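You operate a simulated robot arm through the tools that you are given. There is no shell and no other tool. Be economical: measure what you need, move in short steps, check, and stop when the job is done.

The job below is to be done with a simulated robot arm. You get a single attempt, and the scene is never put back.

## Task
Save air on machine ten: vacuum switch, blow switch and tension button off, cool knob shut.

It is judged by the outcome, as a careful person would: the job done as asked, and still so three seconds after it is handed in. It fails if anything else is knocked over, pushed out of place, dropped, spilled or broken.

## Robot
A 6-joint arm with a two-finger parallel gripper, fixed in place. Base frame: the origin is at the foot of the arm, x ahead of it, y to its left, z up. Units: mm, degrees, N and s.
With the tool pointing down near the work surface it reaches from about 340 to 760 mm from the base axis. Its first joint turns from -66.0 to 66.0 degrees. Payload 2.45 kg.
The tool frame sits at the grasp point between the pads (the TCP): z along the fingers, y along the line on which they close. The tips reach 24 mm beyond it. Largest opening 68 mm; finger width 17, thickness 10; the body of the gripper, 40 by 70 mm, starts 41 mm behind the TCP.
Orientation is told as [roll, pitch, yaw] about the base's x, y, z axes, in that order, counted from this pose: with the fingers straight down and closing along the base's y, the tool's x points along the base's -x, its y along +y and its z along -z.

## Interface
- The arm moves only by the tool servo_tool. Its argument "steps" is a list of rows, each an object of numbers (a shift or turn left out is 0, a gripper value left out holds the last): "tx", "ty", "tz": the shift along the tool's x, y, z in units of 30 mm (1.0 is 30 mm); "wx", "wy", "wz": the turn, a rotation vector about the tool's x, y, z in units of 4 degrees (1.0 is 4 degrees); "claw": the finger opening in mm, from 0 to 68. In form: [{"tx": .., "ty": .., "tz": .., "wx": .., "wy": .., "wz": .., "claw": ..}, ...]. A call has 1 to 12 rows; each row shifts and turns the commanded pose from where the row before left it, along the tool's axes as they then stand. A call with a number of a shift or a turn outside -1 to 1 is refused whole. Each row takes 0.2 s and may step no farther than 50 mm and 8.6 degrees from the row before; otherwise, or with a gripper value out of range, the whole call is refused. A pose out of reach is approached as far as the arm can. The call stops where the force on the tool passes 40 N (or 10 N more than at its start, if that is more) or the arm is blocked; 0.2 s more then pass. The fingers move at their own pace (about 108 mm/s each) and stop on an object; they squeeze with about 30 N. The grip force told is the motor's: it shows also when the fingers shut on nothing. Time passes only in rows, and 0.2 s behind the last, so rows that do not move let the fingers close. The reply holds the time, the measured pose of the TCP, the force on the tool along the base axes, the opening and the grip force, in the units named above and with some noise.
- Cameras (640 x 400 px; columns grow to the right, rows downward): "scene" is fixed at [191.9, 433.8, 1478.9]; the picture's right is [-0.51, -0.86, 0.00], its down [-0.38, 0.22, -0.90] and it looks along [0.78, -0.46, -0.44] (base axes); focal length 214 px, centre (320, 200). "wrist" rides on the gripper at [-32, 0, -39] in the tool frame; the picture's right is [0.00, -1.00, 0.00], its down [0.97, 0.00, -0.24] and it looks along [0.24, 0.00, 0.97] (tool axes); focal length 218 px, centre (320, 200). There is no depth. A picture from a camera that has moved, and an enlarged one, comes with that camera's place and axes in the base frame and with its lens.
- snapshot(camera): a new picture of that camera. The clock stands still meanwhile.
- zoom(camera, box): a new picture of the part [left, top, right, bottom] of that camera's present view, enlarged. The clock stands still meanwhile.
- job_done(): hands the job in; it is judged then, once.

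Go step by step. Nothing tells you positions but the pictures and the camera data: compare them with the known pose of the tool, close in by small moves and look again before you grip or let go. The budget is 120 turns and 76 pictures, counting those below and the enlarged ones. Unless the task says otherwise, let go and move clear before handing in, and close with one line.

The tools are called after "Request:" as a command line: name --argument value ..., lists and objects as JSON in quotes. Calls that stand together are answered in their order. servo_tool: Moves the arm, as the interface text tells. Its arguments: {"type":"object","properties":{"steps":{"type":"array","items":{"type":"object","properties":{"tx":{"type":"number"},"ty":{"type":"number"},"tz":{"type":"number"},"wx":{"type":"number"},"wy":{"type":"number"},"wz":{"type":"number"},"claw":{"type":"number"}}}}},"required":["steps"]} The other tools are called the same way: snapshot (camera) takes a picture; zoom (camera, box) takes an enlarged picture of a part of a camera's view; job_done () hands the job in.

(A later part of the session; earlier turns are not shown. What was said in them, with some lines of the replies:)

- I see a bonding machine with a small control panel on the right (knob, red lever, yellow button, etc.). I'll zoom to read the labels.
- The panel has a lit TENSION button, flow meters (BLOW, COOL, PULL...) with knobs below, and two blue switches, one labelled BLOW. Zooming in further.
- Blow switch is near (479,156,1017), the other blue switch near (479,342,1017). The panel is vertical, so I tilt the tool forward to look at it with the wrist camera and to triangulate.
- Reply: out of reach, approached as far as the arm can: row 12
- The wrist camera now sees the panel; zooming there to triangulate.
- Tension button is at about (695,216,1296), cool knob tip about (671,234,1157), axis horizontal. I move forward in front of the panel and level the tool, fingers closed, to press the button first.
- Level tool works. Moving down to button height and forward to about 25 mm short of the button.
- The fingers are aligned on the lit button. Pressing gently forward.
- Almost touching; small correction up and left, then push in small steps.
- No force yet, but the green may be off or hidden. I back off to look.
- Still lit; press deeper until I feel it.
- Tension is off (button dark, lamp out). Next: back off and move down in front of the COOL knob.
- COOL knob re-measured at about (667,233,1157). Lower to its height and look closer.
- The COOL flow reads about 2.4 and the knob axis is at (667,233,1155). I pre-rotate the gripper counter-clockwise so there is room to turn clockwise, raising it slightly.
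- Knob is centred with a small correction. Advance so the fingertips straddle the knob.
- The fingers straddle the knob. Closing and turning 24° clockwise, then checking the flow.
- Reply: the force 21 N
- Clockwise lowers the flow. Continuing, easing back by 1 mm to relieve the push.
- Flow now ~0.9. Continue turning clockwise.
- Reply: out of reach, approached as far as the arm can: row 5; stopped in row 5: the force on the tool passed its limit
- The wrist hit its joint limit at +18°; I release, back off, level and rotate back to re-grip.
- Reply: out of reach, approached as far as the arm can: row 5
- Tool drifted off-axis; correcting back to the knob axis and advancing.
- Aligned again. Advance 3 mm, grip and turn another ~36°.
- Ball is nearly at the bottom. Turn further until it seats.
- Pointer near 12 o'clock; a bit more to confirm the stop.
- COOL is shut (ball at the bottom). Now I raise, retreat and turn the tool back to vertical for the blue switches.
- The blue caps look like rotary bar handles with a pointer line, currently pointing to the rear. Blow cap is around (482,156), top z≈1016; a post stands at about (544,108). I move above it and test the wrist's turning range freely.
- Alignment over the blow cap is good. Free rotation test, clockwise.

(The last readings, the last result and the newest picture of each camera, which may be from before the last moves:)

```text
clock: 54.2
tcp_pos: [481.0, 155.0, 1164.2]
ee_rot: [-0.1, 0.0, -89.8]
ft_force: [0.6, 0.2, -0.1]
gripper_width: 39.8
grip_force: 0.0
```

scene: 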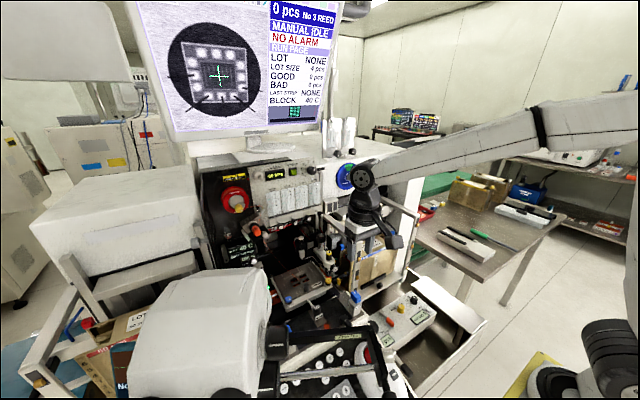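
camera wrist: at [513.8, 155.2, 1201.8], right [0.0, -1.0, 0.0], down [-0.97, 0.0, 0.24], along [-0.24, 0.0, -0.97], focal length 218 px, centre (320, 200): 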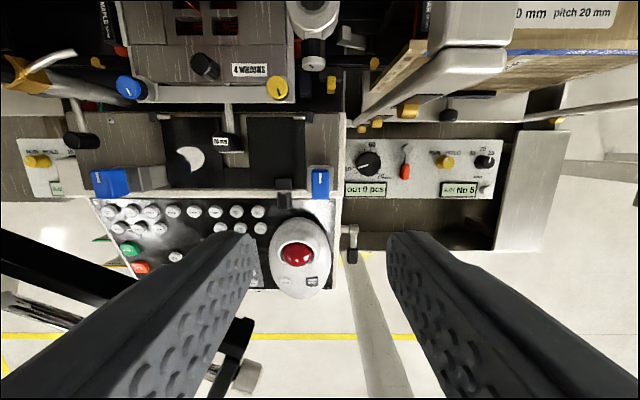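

Range to -90° is free. From here I can grip the cap lengthwise and try counter-clockwise; descending with fingers open either side (along x).

Request:
servo_tool --steps '[{"tz": 0.9}, {"tz": 0.9}, {"tz": 0.9}, {}]'

Request:
snapshot --camera "wrist"

Request:
zoom --camera "scene" --box '[320, 230, 420, 320]'

```text
clock: 55.2
tcp_pos: [485.2, 153.2, 1084.1]
ee_rot: [-0.2, 0.1, -89.9]
ft_force: [0.6, 0.0, 0.0]
gripper_width: 39.9
grip_force: 0.1
```

```text
30 pictures are left
camera wrist: at [485.3, 121.4, 1122.4], right [-1.0, 0.0, 0.0], down [0.0, 0.97, 0.24], along [0.0, 0.24, -0.97], focal length 218 px, centre (320, 200)
```

wrist: 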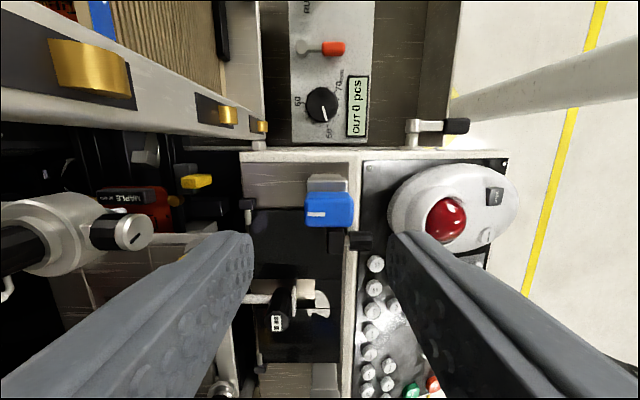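

```text
4.44 times, centred on (370, 275) of scene
camera zoom: at [191.9, 433.8, 1478.9], right [-0.51, -0.86, 0.0], down [-0.38, 0.22, -0.9], along [0.78, -0.46, -0.44], focal length 953 px, centre (98, -133)
```

zoom: 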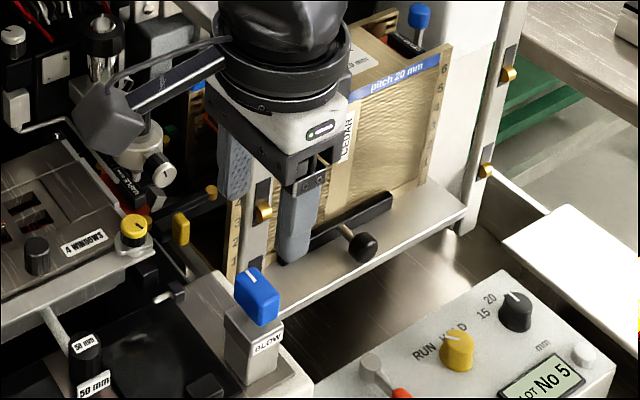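

Cap measured at about (480.5,154.5), top z≈1009, 25 mm long. Correct laterally and descend partway.

Request:
servo_tool --steps '[{"tx": 0.04, "ty": -0.157}, {"tz": 0.8}, {"tz": 0.6}, {}]'

Request:
snapshot --camera "wrist"

Request:
zoom --camera "scene" --box '[330, 260, 400, 320]'

```text
clock: 56.2
tcp_pos: [478.8, 156.6, 1039.3]
ee_rot: [-0.1, 0.1, -89.9]
ft_force: [0.3, 0.2, -0.2]
gripper_width: 39.9
grip_force: 0.0
```

```text
28 pictures are left
camera wrist: at [478.8, 124.0, 1078.7], right [-1.0, 0.0, 0.0], down [0.0, 0.97, 0.24], along [0.0, 0.24, -0.97], focal length 218 px, centre (320, 200)
```

wrist: 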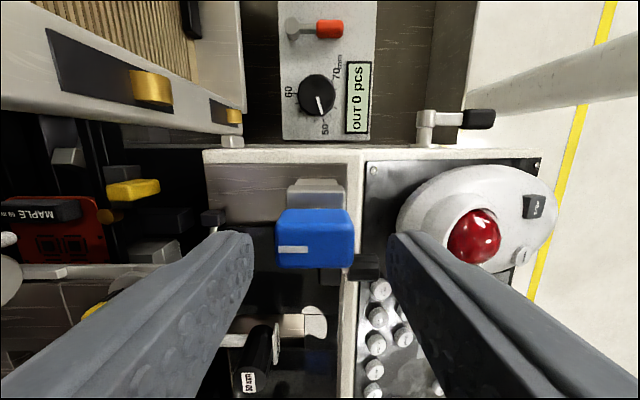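

```text
6.67 times, centred on (365, 290) of scene
camera zoom: at [191.9, 433.8, 1478.9], right [-0.51, -0.86, 0.0], down [-0.38, 0.22, -0.9], along [0.78, -0.46, -0.44], focal length 1430 px, centre (20, -400)
```

zoom: 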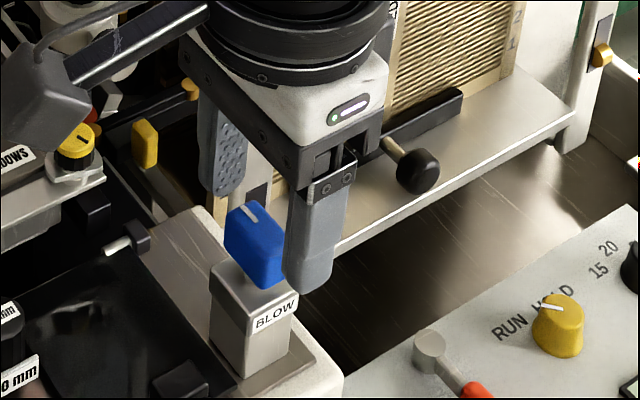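

Well aligned. Small correction and descend the last 16 mm, then grip.

Request:
servo_tool --steps '[{"tx": -0.06, "ty": 0.03}, {"tz": 0.3}, {"tz": 0.25}, {}, {"claw": 0}, {}, {}]'

Request:
zoom --camera "scene" --box '[330, 260, 400, 320]'

```text
clock: 57.8
tcp_pos: [479.8, 155.6, 1024.5]
ee_rot: [0.2, 0.2, -90.0]
ft_force: [22.2, -0.5, -10.0]
gripper_width: 25.8
grip_force: 41.1
```

```text
6.67 times, centred on (365, 290) of scene
camera zoom: at [192.8, 433.8, 1478.8], right [-0.51, -0.86, 0.0], down [-0.38, 0.22, -0.9], along [0.77, -0.46, -0.44], focal length 1430 px, centre (20, -400)
```

zoom: 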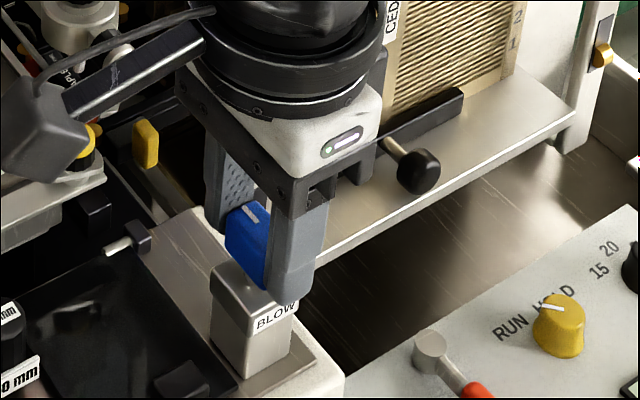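

Gripped (25.8 mm). Relieving the side load by 1 mm, then try 20° counter-clockwise.

Request:
servo_tool --steps '[{"ty": 0.04}, {}]'

Request:
servo_tool --steps '[{"wz": -1}, {"wz": -1}, {"wz": -1}, {"wz": -1}, {"wz": -1}, {}]'

Request:
zoom --camera "scene" --box '[330, 260, 400, 320]'

```text
clock: 58.4
tcp_pos: [481.0, 156.5, 1024.2]
ee_rot: [0.1, 0.2, -89.9]
ft_force: [18.7, -2.3, -5.5]
gripper_width: 25.7
grip_force: 42.1
```

```text
clock: 59.8
tcp_pos: [480.4, 154.6, 1025.1]
ee_rot: [-0.1, 0.2, -69.8]
ft_force: [14.4, 1.3, -10.2]
gripper_width: 29.7
grip_force: 43.5
```

```text
6.67 times, centred on (365, 290) of scene
camera zoom: at [192.5, 433.9, 1478.8], right [-0.51, -0.86, 0.0], down [-0.38, 0.22, -0.9], along [0.78, -0.46, -0.44], focal length 1430 px, centre (20, -400)
```

zoom: 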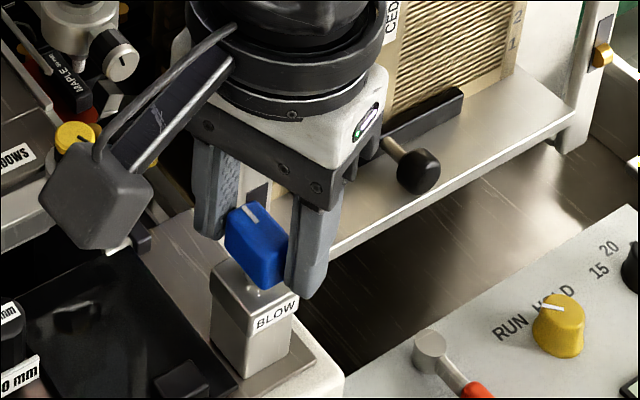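

The cap resisted counter-clockwise. Try the clockwise way.

Request:
servo_tool --steps '[{"wz": 1}, {"wz": 1}, {"wz": 1}, {"wz": 1}, {"wz": 1}, {"wz": 1}, {"wz": 1}, {"wz": 1}, {"wz": 1}, {"wz": 1}, {}]'

Request:
zoom --camera "scene" --box '[330, 260, 400, 320]'

```text
clock: 62.2
tcp_pos: [480.5, 155.8, 1024.9]
ee_rot: [-0.1, 0.0, -109.9]
ft_force: [14.0, -16.8, -18.5]
gripper_width: 29.7
grip_force: 43.4
```

```text
6.67 times, centred on (365, 290) of scene
camera zoom: at [192.7, 433.4, 1479.0], right [-0.51, -0.86, 0.0], down [-0.38, 0.22, -0.9], along [0.78, -0.45, -0.44], focal length 1430 px, centre (20, -400)
```

zoom: 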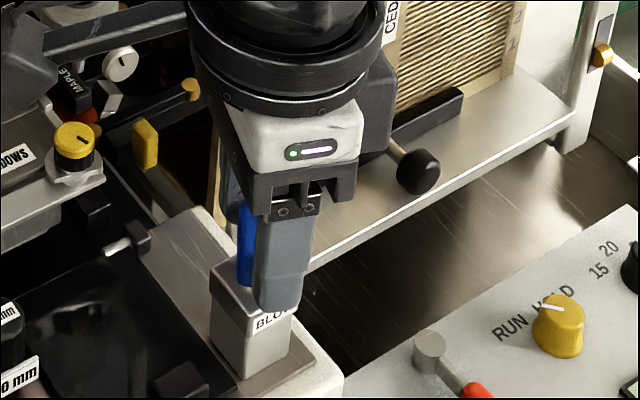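

It does not rotate (fingers slip around corners). I release, rise and inspect what kind of switch it is, and whether the flow changed.

Request:
servo_tool --steps '[{"claw": 44}, {}, {"tz": -0.7}, {"tz": -0.7}, {"tz": -0.7}, {"tz": -0.7, "wz": -1}, {"wz": -1}, {"wz": -1}, {"wz": -1}, {"wz": -1}, {}]'

Request:
zoom --camera "scene" --box '[345, 285, 375, 313]'

Request:
zoom --camera "scene" --box '[250, 160, 340, 230]'

Request:
zoom --camera "wrist" --box '[270, 150, 390, 250]'

```text
clock: 64.6
tcp_pos: [480.4, 155.5, 1109.5]
ee_rot: [-0.1, 0.1, -89.8]
ft_force: [0.3, -0.4, -0.1]
gripper_width: 44.1
grip_force: 0.1
```

```text
14.29 times, centred on (360, 299) of scene
camera zoom: at [191.9, 433.8, 1478.9], right [-0.51, -0.86, 0.0], down [-0.38, 0.22, -0.9], along [0.78, -0.46, -0.44], focal length 3064 px, centre (-251, -1214)
```

zoom: 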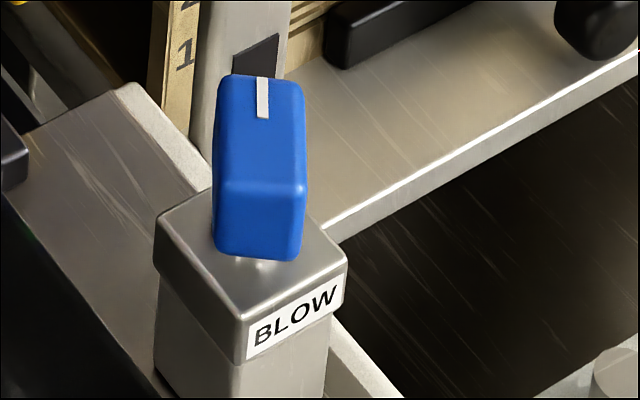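

```text
5.71 times, centred on (295, 195) of scene
camera zoom: at [191.9, 433.8, 1478.9], right [-0.51, -0.86, 0.0], down [-0.38, 0.22, -0.9], along [0.78, -0.46, -0.44], focal length 1226 px, centre (463, 229)
```

zoom: 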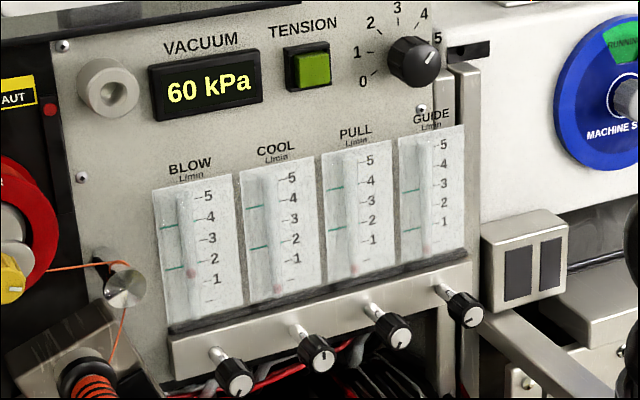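

```text
4.00 times, centred on (330, 200) of wrist
camera zoom: at [480.9, 123.2, 1146.9], right [-1.0, 0.0, 0.0], down [0.0, 0.97, 0.24], along [0.0, 0.24, -0.97], focal length 873 px, centre (280, 200)
```

zoom: 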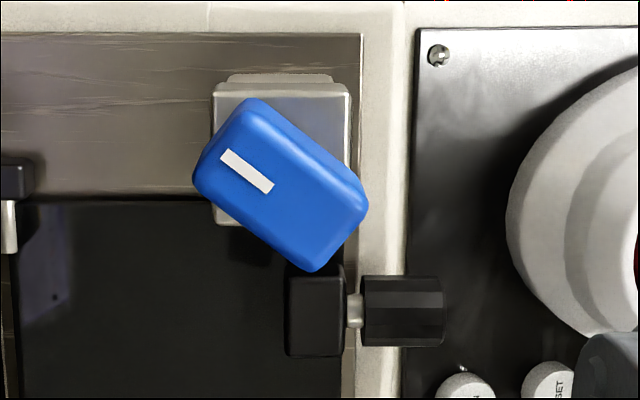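

It is rotary after all: the cap turned about 36° clockwise and the BLOW flow fell to ~1.3. I re-grip across its width at yaw ≈ -36° and turn on to -90°.

Request:
servo_tool --steps '[{"wz": -1}, {"wz": -1}, {"wz": -1}, {"wz": -1}, {"wz": -1}, {"wz": -1}, {"wz": -1}, {"wz": -1}, {"wz": -1}, {"wz": -1}, {"wz": -1}, {"wz": -1}]'

Request:
servo_tool --steps '[{"wz": -1, "claw": 36}, {"wz": -0.4}, {"tz": 0.8}, {"tz": 0.8}, {}]'

Request:
zoom --camera "wrist" --box '[220, 150, 420, 290]'

```text
clock: 67.2
tcp_pos: [479.3, 154.7, 1108.8]
ee_rot: [0.2, 0.1, -41.8]
ft_force: [-0.2, -0.4, 0.0]
gripper_width: 44.0
grip_force: 0.1
```

```text
clock: 68.4
tcp_pos: [476.5, 153.7, 1062.3]
ee_rot: [0.0, 0.2, -36.3]
ft_force: [0.0, -0.1, 0.3]
gripper_width: 35.9
grip_force: 0.0
```

```text
2.86 times, centred on (320, 220) of wrist
camera zoom: at [503.8, 135.0, 1100.6], right [-0.59, -0.81, 0.0], down [-0.78, 0.57, 0.24], along [-0.19, 0.14, -0.97], focal length 624 px, centre (320, 143)
```

zoom: 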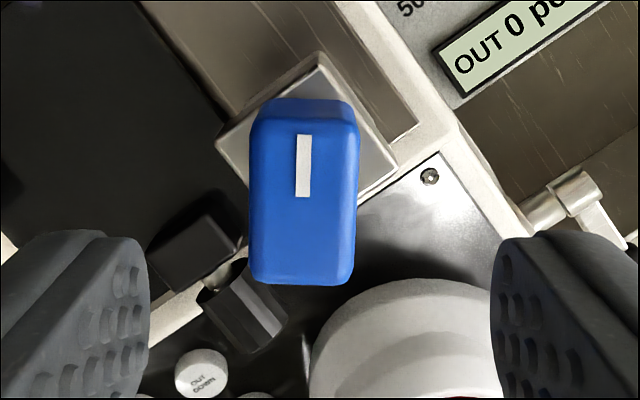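

Orientation matches. Correct by ~3 mm, descend, grip and turn clockwise.

Request:
servo_tool --steps '[{"tx": -0.033, "ty": 0.09}, {"tz": 0.7}, {"tz": 0.57}, {}, {"claw": 0}, {}, {}]'

Request:
servo_tool --steps '[{"wz": 1}, {"wz": 1}, {"wz": 1}, {"wz": 1}, {"wz": 1}, {"wz": 1}, {"wz": 1}, {"wz": 1}, {"wz": 1}, {"wz": 1}, {"wz": 1}, {}]'

Request:
zoom --camera "scene" --box '[250, 160, 340, 230]'

```text
clock: 70.0
tcp_pos: [480.6, 154.9, 1021.5]
ee_rot: [-0.3, 0.3, -36.4]
ft_force: [-14.9, -29.4, 4.5]
gripper_width: 15.8
grip_force: 35.0
```

```text
clock: 72.6
tcp_pos: [480.8, 154.9, 1021.2]
ee_rot: [-0.4, 0.1, -80.5]
ft_force: [-16.3, -25.6, 0.2]
gripper_width: 16.3
grip_force: 34.5
```

```text
5.71 times, centred on (295, 195) of scene
camera zoom: at [191.4, 433.0, 1479.3], right [-0.51, -0.86, 0.0], down [-0.38, 0.22, -0.9], along [0.78, -0.45, -0.44], focal length 1226 px, centre (463, 229)
```

zoom: 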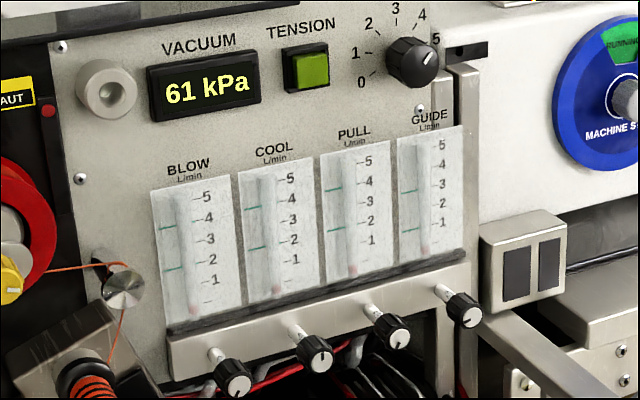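

Nearly zero. Relieve side load and turn to the end stop.

Request:
servo_tool --steps '[{"tx": -0.025, "ty": -0.02}, {"wz": 1}, {"wz": 1}, {"wz": 1}, {"wz": 0.8}, {}]'

Request:
servo_tool --steps '[{"claw": 36}, {}, {"tz": -0.7}, {"tz": -0.7}, {"tz": -0.7}, {"tz": -0.7}, {}]'

Request:
snapshot --camera "wrist"

Request:
snapshot --camera "scene"

```text
clock: 74.0
tcp_pos: [480.3, 156.0, 1022.5]
ee_rot: [-0.3, 0.1, -95.4]
ft_force: [-9.8, -3.6, -17.2]
gripper_width: 17.7
grip_force: 36.0
```

```text
clock: 75.6
tcp_pos: [480.1, 157.7, 1107.3]
ee_rot: [-0.3, 0.1, -95.5]
ft_force: [0.3, 1.0, 1.2]
gripper_width: 35.9
grip_force: 0.0
```

```text
18 pictures are left
camera wrist: at [477.2, 124.6, 1146.8], right [-1.0, 0.1, 0.0], down [0.09, 0.97, 0.24], along [0.02, 0.24, -0.97], focal length 218 px, centre (320, 200)
```

wrist: 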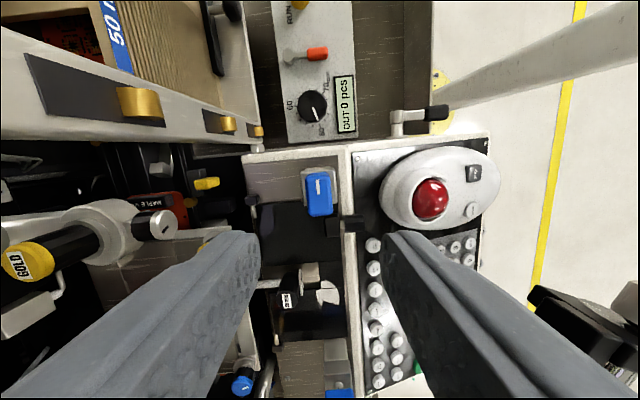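

```text
17 pictures are left
```

scene: 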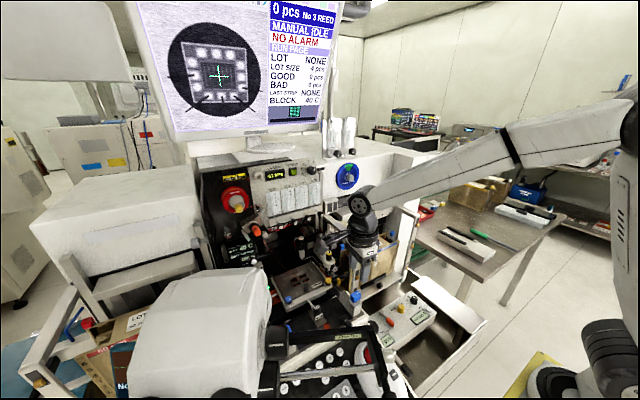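

Blow is off (cap turned to -90°). The vacuum switch is near (481,346), with the microscope close by on its left, so I want to work with the wrist at yaw 0…+90 to keep the wrist's side box away from it. Raising and rotating there.

Request:
servo_tool --steps '[{"tz": -0.8}, {"tz": -0.8}, {"tz": -0.8}, {"tz": -0.8}, {"wz": -1, "tz": -0.8}, {"wz": -1}, {"wz": -1}, {"wz": -1}, {"wz": -1}, {"wz": -1}, {"wz": -1}, {"wz": -1}]'

Request:
servo_tool --steps '[{"wz": -1}, {"wz": -1}, {"wz": -1}, {"wz": -1}, {"wz": -1}, {"wz": -1}, {"wz": -1}, {"wz": -1}, {"wz": -1}, {"wz": -1}, {"wz": -1}, {"wz": -1}]'

Request:
servo_tool --steps '[{"wz": -1}, {"wz": -1}, {"wz": -1}, {"wz": -0.9}, {"wz": -1}, {"wz": -1}, {"wz": -1}, {"wz": -1}, {"wz": -1}, {"wz": -1}, {"wz": -1}, {"wz": -1}]'

Request:
servo_tool --steps '[{"wz": -1}, {"wz": -1}, {"wz": -1}, {"wz": -1}, {"wz": -1}, {"wz": -1}, {"wz": -1}, {"wz": -1}, {"wz": -1}, {"wz": -1}, {"wz": -1}, {}]'

```text
clock: 78.2
tcp_pos: [481.5, 155.5, 1226.6]
ee_rot: [-0.1, 0.2, -63.4]
ft_force: [-0.7, -0.3, 0.2]
gripper_width: 36.1
grip_force: 0.1
```

```text
clock: 80.8
tcp_pos: [481.4, 154.4, 1227.1]
ee_rot: [0.1, 0.0, -15.4]
ft_force: [0.3, -0.3, 0.4]
gripper_width: 35.8
grip_force: 0.1
```

```text
clock: 83.4
tcp_pos: [481.3, 155.2, 1228.2]
ee_rot: [0.2, -0.1, 32.2]
ft_force: [-0.2, -1.2, 0.1]
gripper_width: 35.9
grip_force: 0.1
```

```text
clock: 86.0
tcp_pos: [481.7, 153.9, 1226.5]
ee_rot: [0.1, -0.1, 76.2]
ft_force: [-0.2, -0.1, -0.6]
gripper_width: 36.1
grip_force: 0.1
```

+76° reachable; complete to +90° and move towards the left switch, staying high, then look.

Request:
servo_tool --steps '[{"wz": -1}, {"wz": -1}, {"wz": -1}, {"wz": -0.45}, {"tx": -0.8}, {"tx": -0.8}, {"tx": -0.8}, {"tx": -0.8}, {"tx": -0.8}, {}]'

Request:
snapshot --camera "wrist"

Request:
snapshot --camera "scene"

```text
clock: 88.2
tcp_pos: [482.9, 275.9, 1227.1]
ee_rot: [0.0, -0.1, 89.9]
ft_force: [0.0, 0.3, -0.2]
gripper_width: 36.1
grip_force: 0.0
```

```text
16 pictures are left
camera wrist: at [483.0, 308.6, 1265.8], right [1.0, 0.0, 0.0], down [0.0, -0.97, 0.24], along [0.0, -0.24, -0.97], focal length 218 px, centre (320, 200)
```

wrist: 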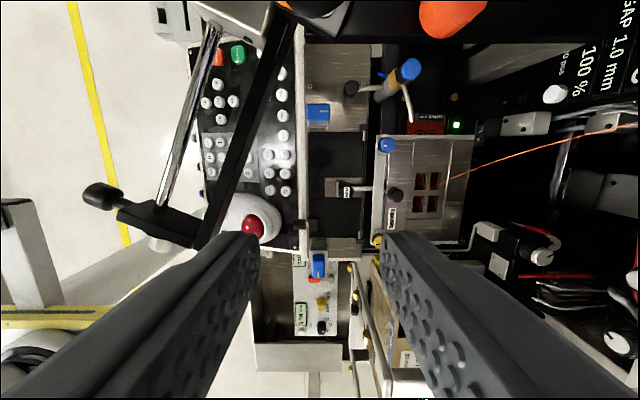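

```text
15 pictures are left
```

scene: 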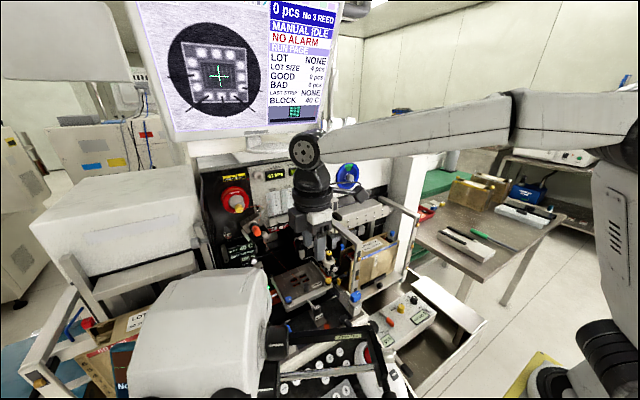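

Left switch visible at about (481,342). A black boom crosses at x≈370–440 at z≈1067, which leaves clearance. Moving over and lowering to about z 1120 for a closer look.

Request:
servo_tool --steps '[{"tx": -0.7}, {"tx": -0.7}, {"tx": -0.6}, {"tz": 0.8}, {"tz": 0.8}, {"tz": 0.8}, {"tz": 0.8}, {}]'

Request:
snapshot --camera "wrist"

Request:
zoom --camera "scene" --box '[220, 160, 380, 280]'

```text
clock: 90.0
tcp_pos: [483.5, 334.4, 1128.7]
ee_rot: [0.1, -0.1, 89.9]
ft_force: [1.5, 0.2, -0.4]
gripper_width: 35.9
grip_force: 0.0
```

```text
14 pictures are left
camera wrist: at [482.6, 367.6, 1168.2], right [1.0, 0.0, 0.0], down [0.0, -0.97, 0.24], along [0.0, -0.24, -0.97], focal length 218 px, centre (320, 200)
```

wrist: 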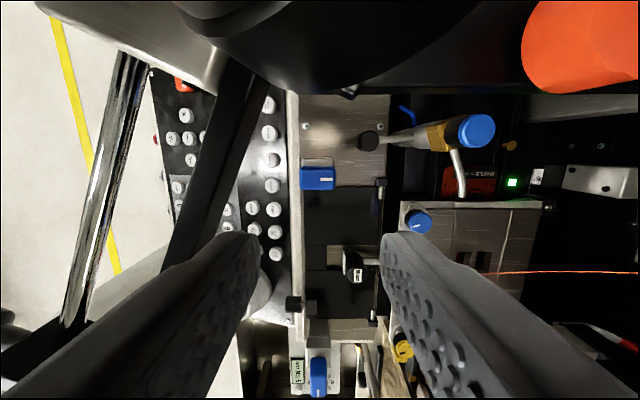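

```text
3.33 times, centred on (300, 220) of scene
camera zoom: at [191.9, 433.8, 1478.9], right [-0.51, -0.86, 0.0], down [-0.38, 0.22, -0.9], along [0.78, -0.46, -0.44], focal length 715 px, centre (387, 133)
```

zoom: 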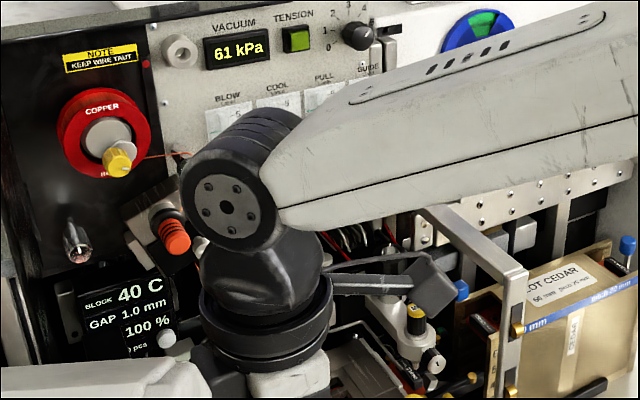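

The black microscope barrel is close on the +y side, so I should not descend here vertically. I'll back off to -y, lean the tool 20° away from the microscope, and push the cap's front end with one finger from the -y side.

Request:
servo_tool --steps '[{"tx": 0.8}, {"tx": 0.1, "ty": -0.317, "claw": 40}, {"wy": -1}, {"wy": -1}, {"wy": -1}, {"wy": -1}, {"wy": -1}, {}]'

Request:
snapshot --camera "wrist"

```text
clock: 91.8
tcp_pos: [490.6, 308.7, 1131.2]
ee_rot: [0.1, -20.3, 90.0]
ft_force: [0.3, -0.5, 0.2]
gripper_width: 39.9
grip_force: 0.0
```

```text
12 pictures are left
camera wrist: at [491.4, 325.9, 1178.7], right [1.0, 0.0, 0.0], down [0.0, -0.99, -0.11], along [0.0, 0.11, -0.99], focal length 218 px, centre (320, 200)
```

wrist: 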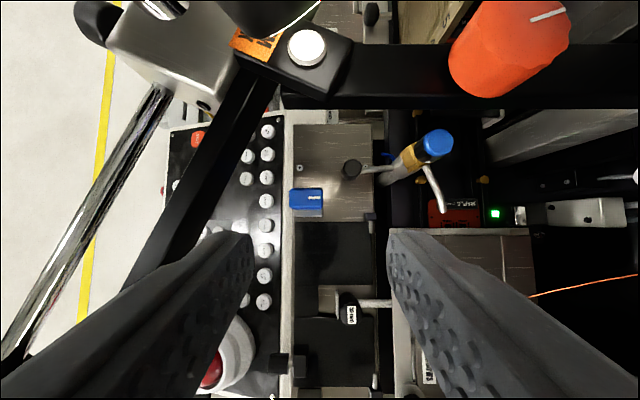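

Clear view: cap at about (480.4,345). The tilted gripper stays clear of the beam. Descending to just above working height.

Request:
servo_tool --steps '[{"tz": 0.6, "tx": 0.219}, {"tz": 0.6, "tx": 0.219}, {"tz": 0.6, "tx": 0.219}, {"tz": 0.6, "tx": 0.219}, {"tz": 0.5, "tx": 0.182}, {}]'

Request:
snapshot --camera "wrist"

```text
clock: 93.2
tcp_pos: [490.7, 307.4, 1038.4]
ee_rot: [0.2, -20.2, 89.8]
ft_force: [0.1, -0.4, 0.3]
gripper_width: 40.0
grip_force: 0.1
```

```text
11 pictures are left
camera wrist: at [491.3, 324.9, 1084.9], right [1.0, 0.0, 0.0], down [0.0, -0.99, -0.11], along [0.0, 0.11, -0.99], focal length 218 px, centre (320, 200)
```

wrist: 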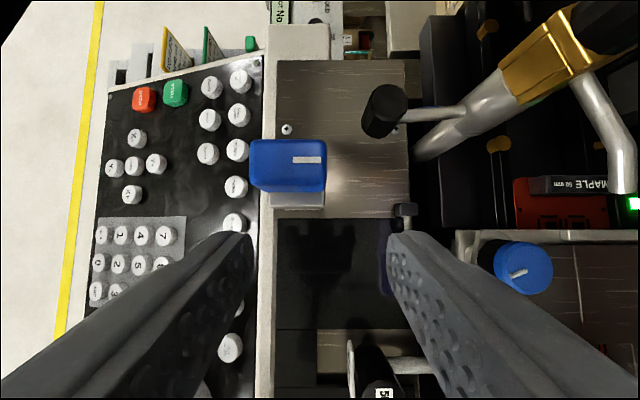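

Fingers clear everything. Lower 15 mm, then push +y with the front finger against the cap's front end.

Request:
servo_tool --steps '[{"ty": -0.05}, {"tz": 0.47, "tx": 0.171}, {}, {"tz": 0.057, "tx": -0.157}, {"tz": 0.057, "tx": -0.157}, {"tz": 0.057, "tx": -0.157}, {"tz": 0.057, "tx": -0.157}, {}]'

Request:
snapshot --camera "wrist"

```text
clock: 95.0
tcp_pos: [491.4, 328.6, 1023.3]
ee_rot: [0.2, -20.1, 89.9]
ft_force: [-6.4, -2.1, -1.2]
gripper_width: 44.8
grip_force: 3.0
```

```text
10 pictures are left
camera wrist: at [492.8, 345.3, 1070.9], right [1.0, 0.0, 0.0], down [0.0, -0.99, -0.11], along [0.0, 0.11, -0.99], focal length 218 px, centre (320, 200)
```

wrist: 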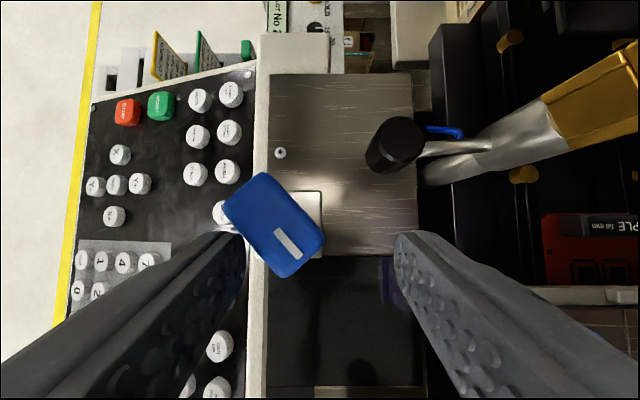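

Clockwise works: the cap turned ~45°. Now shift 8 mm to -x and close gently so the fingers square the cap to 90°.

Request:
servo_tool --steps '[{"ty": 0.14, "claw": 42}, {"ty": 0.14}, {}, {"claw": 30}, {"claw": 22}, {"claw": 18}, {"claw": 10}, {}]'

Request:
snapshot --camera "wrist"

```text
clock: 96.8
tcp_pos: [484.0, 325.9, 1022.3]
ee_rot: [0.4, -19.8, 89.9]
ft_force: [-18.5, -17.4, 5.6]
gripper_width: 20.9
grip_force: 38.0
```

```text
9 pictures are left
camera wrist: at [483.7, 344.0, 1069.7], right [1.0, 0.0, -0.01], down [0.0, -0.99, -0.11], along [-0.01, 0.11, -0.99], focal length 218 px, centre (320, 200)
```

wrist: 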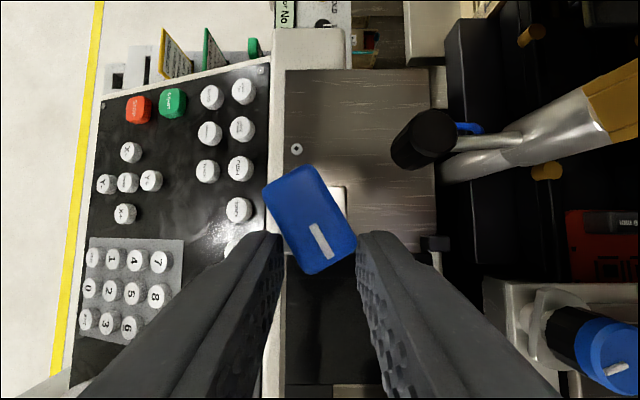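

Cap at ~62°. Shift 4 mm further -x while squeezing.

Request:
servo_tool --steps '[{"ty": 0.07, "claw": 6}, {"ty": 0.07, "claw": 0}, {}, {}, {}]'

Request:
zoom --camera "wrist" --box '[220, 120, 420, 300]'

```text
clock: 98.0
tcp_pos: [479.0, 329.1, 1023.1]
ee_rot: [0.0, -20.2, 89.9]
ft_force: [0.8, -5.0, -15.7]
gripper_width: 15.5
grip_force: 35.0
```

```text
2.22 times, centred on (320, 210) of wrist
camera zoom: at [480.6, 345.7, 1070.4], right [1.0, 0.0, 0.0], down [0.0, -0.99, -0.11], along [0.0, 0.11, -0.99], focal length 485 px, centre (320, 178)
```

zoom: 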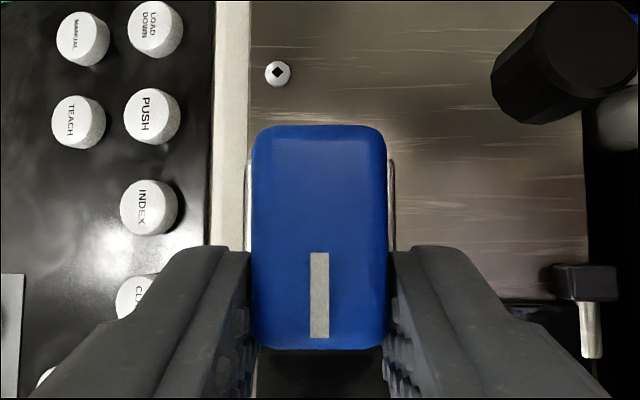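

The cap is squared at 90°. Release, back off in -y, rise, and check the readings.

Request:
servo_tool --steps '[{"claw": 40}, {}, {"tz": -0.23, "tx": 0.63}, {"ty": -0.3}, {"tz": -0.6, "tx": -0.219}, {"tz": -0.6, "tx": -0.219}, {"tz": -0.6, "tx": -0.219}, {"tz": -0.6, "tx": -0.219}, {"tz": -0.6, "tx": -0.219}, {}]'

Request:
zoom --camera "wrist" --box '[240, 120, 400, 400]'

Request:
zoom --camera "scene" --box '[230, 150, 360, 240]'

```text
clock: 100.2
tcp_pos: [486.8, 307.5, 1118.1]
ee_rot: [0.0, -20.0, 89.9]
ft_force: [0.0, -0.6, 0.0]
gripper_width: 40.1
grip_force: 0.1
```

```text
1.43 times, centred on (320, 260) of wrist
camera zoom: at [487.8, 324.2, 1165.1], right [1.0, 0.0, 0.0], down [0.0, -0.99, -0.11], along [0.0, 0.11, -0.99], focal length 312 px, centre (320, 114)
```

zoom: 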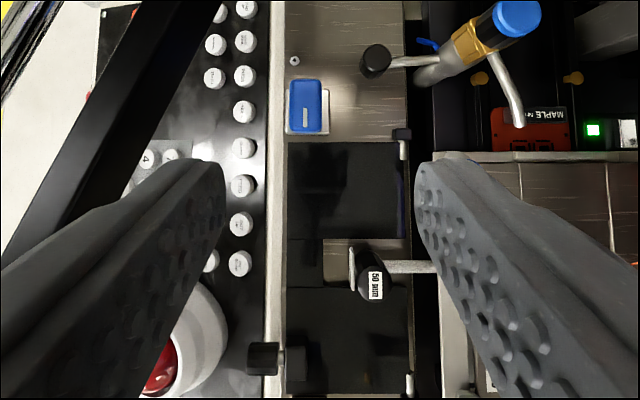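

```text
4.44 times, centred on (295, 195) of scene
camera zoom: at [191.9, 433.8, 1478.9], right [-0.51, -0.86, 0.0], down [-0.38, 0.22, -0.9], along [0.78, -0.46, -0.44], focal length 953 px, centre (431, 222)
```

zoom: 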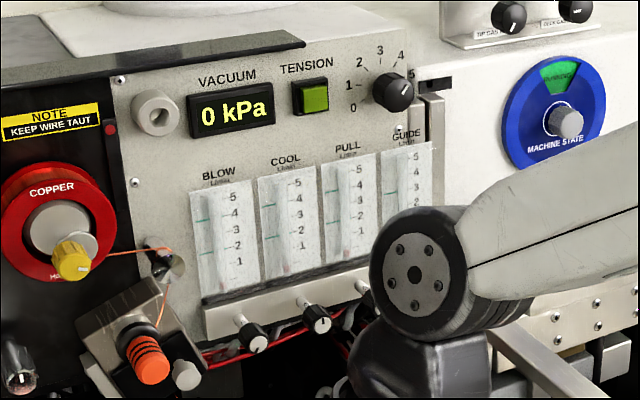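

Vacuum reads 0 kPa, BLOW and COOL balls at the bottom, and tension is dark. Move clear upward and take a final look.

Request:
servo_tool --steps '[{"tz": -0.9, "tx": -0.33}, {"tz": -0.9, "tx": -0.33}, {"tz": -0.9, "tx": -0.33}, {"tz": -0.9, "tx": -0.33}, {"tz": -0.9, "tx": -0.33}, {"tx": 0.9, "tz": -0.33}, {"tx": 0.9, "tz": -0.33}, {"tx": 0.9, "tz": -0.33}, {}]'

Request:
zoom --camera "scene" --box '[240, 150, 340, 230]'

Request:
snapshot --camera "scene"

Request:
snapshot --camera "wrist"

```text
clock: 102.2
tcp_pos: [487.5, 220.0, 1260.7]
ee_rot: [0.1, -20.1, 90.0]
ft_force: [0.7, -0.1, -0.7]
gripper_width: 39.9
grip_force: 0.1
```

```text
5.00 times, centred on (290, 190) of scene
camera zoom: at [191.9, 433.8, 1478.9], right [-0.51, -0.86, 0.0], down [-0.38, 0.22, -0.9], along [0.78, -0.46, -0.44], focal length 1072 px, centre (470, 250)
```

zoom: 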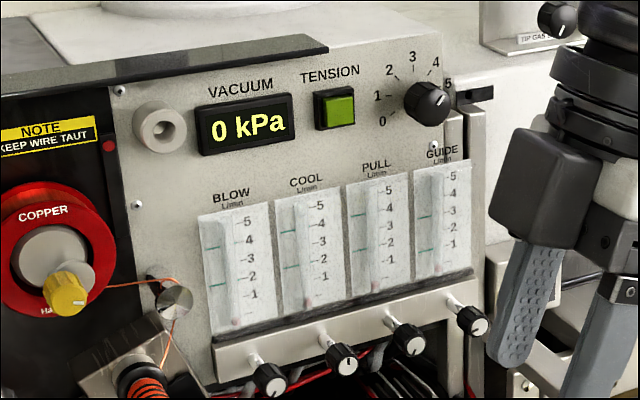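

```text
4 pictures are left
```

scene: 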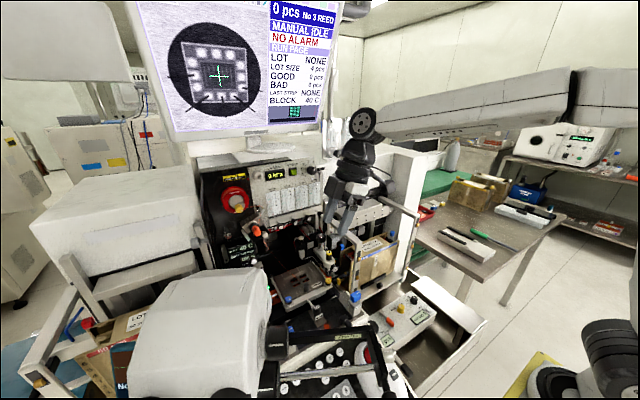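

```text
3 pictures are left
camera wrist: at [487.7, 236.4, 1308.3], right [1.0, 0.0, 0.0], down [0.0, -0.99, -0.11], along [0.0, 0.11, -0.99], focal length 218 px, centre (320, 200)
```

wrist: 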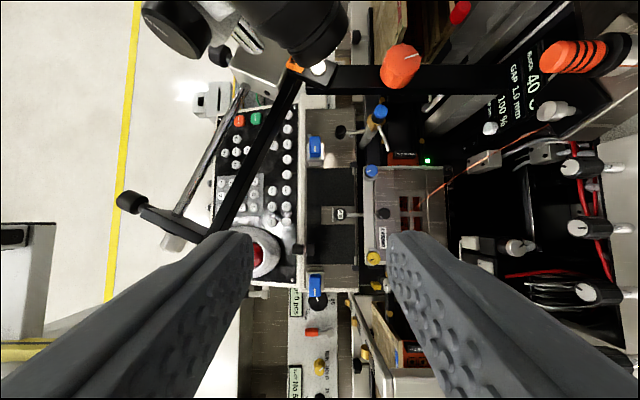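

Everything reads off, nothing looks disturbed, and the arm is clear, so I'm handing in.

Request:
job_done

```text
The job is handed in.
```

Vacuum switch, blow switch and tension button are off and the cool knob is shut: the vacuum reads 0 kPa, the blow and cool flow balls are at the bottom, and the tension button is dark.
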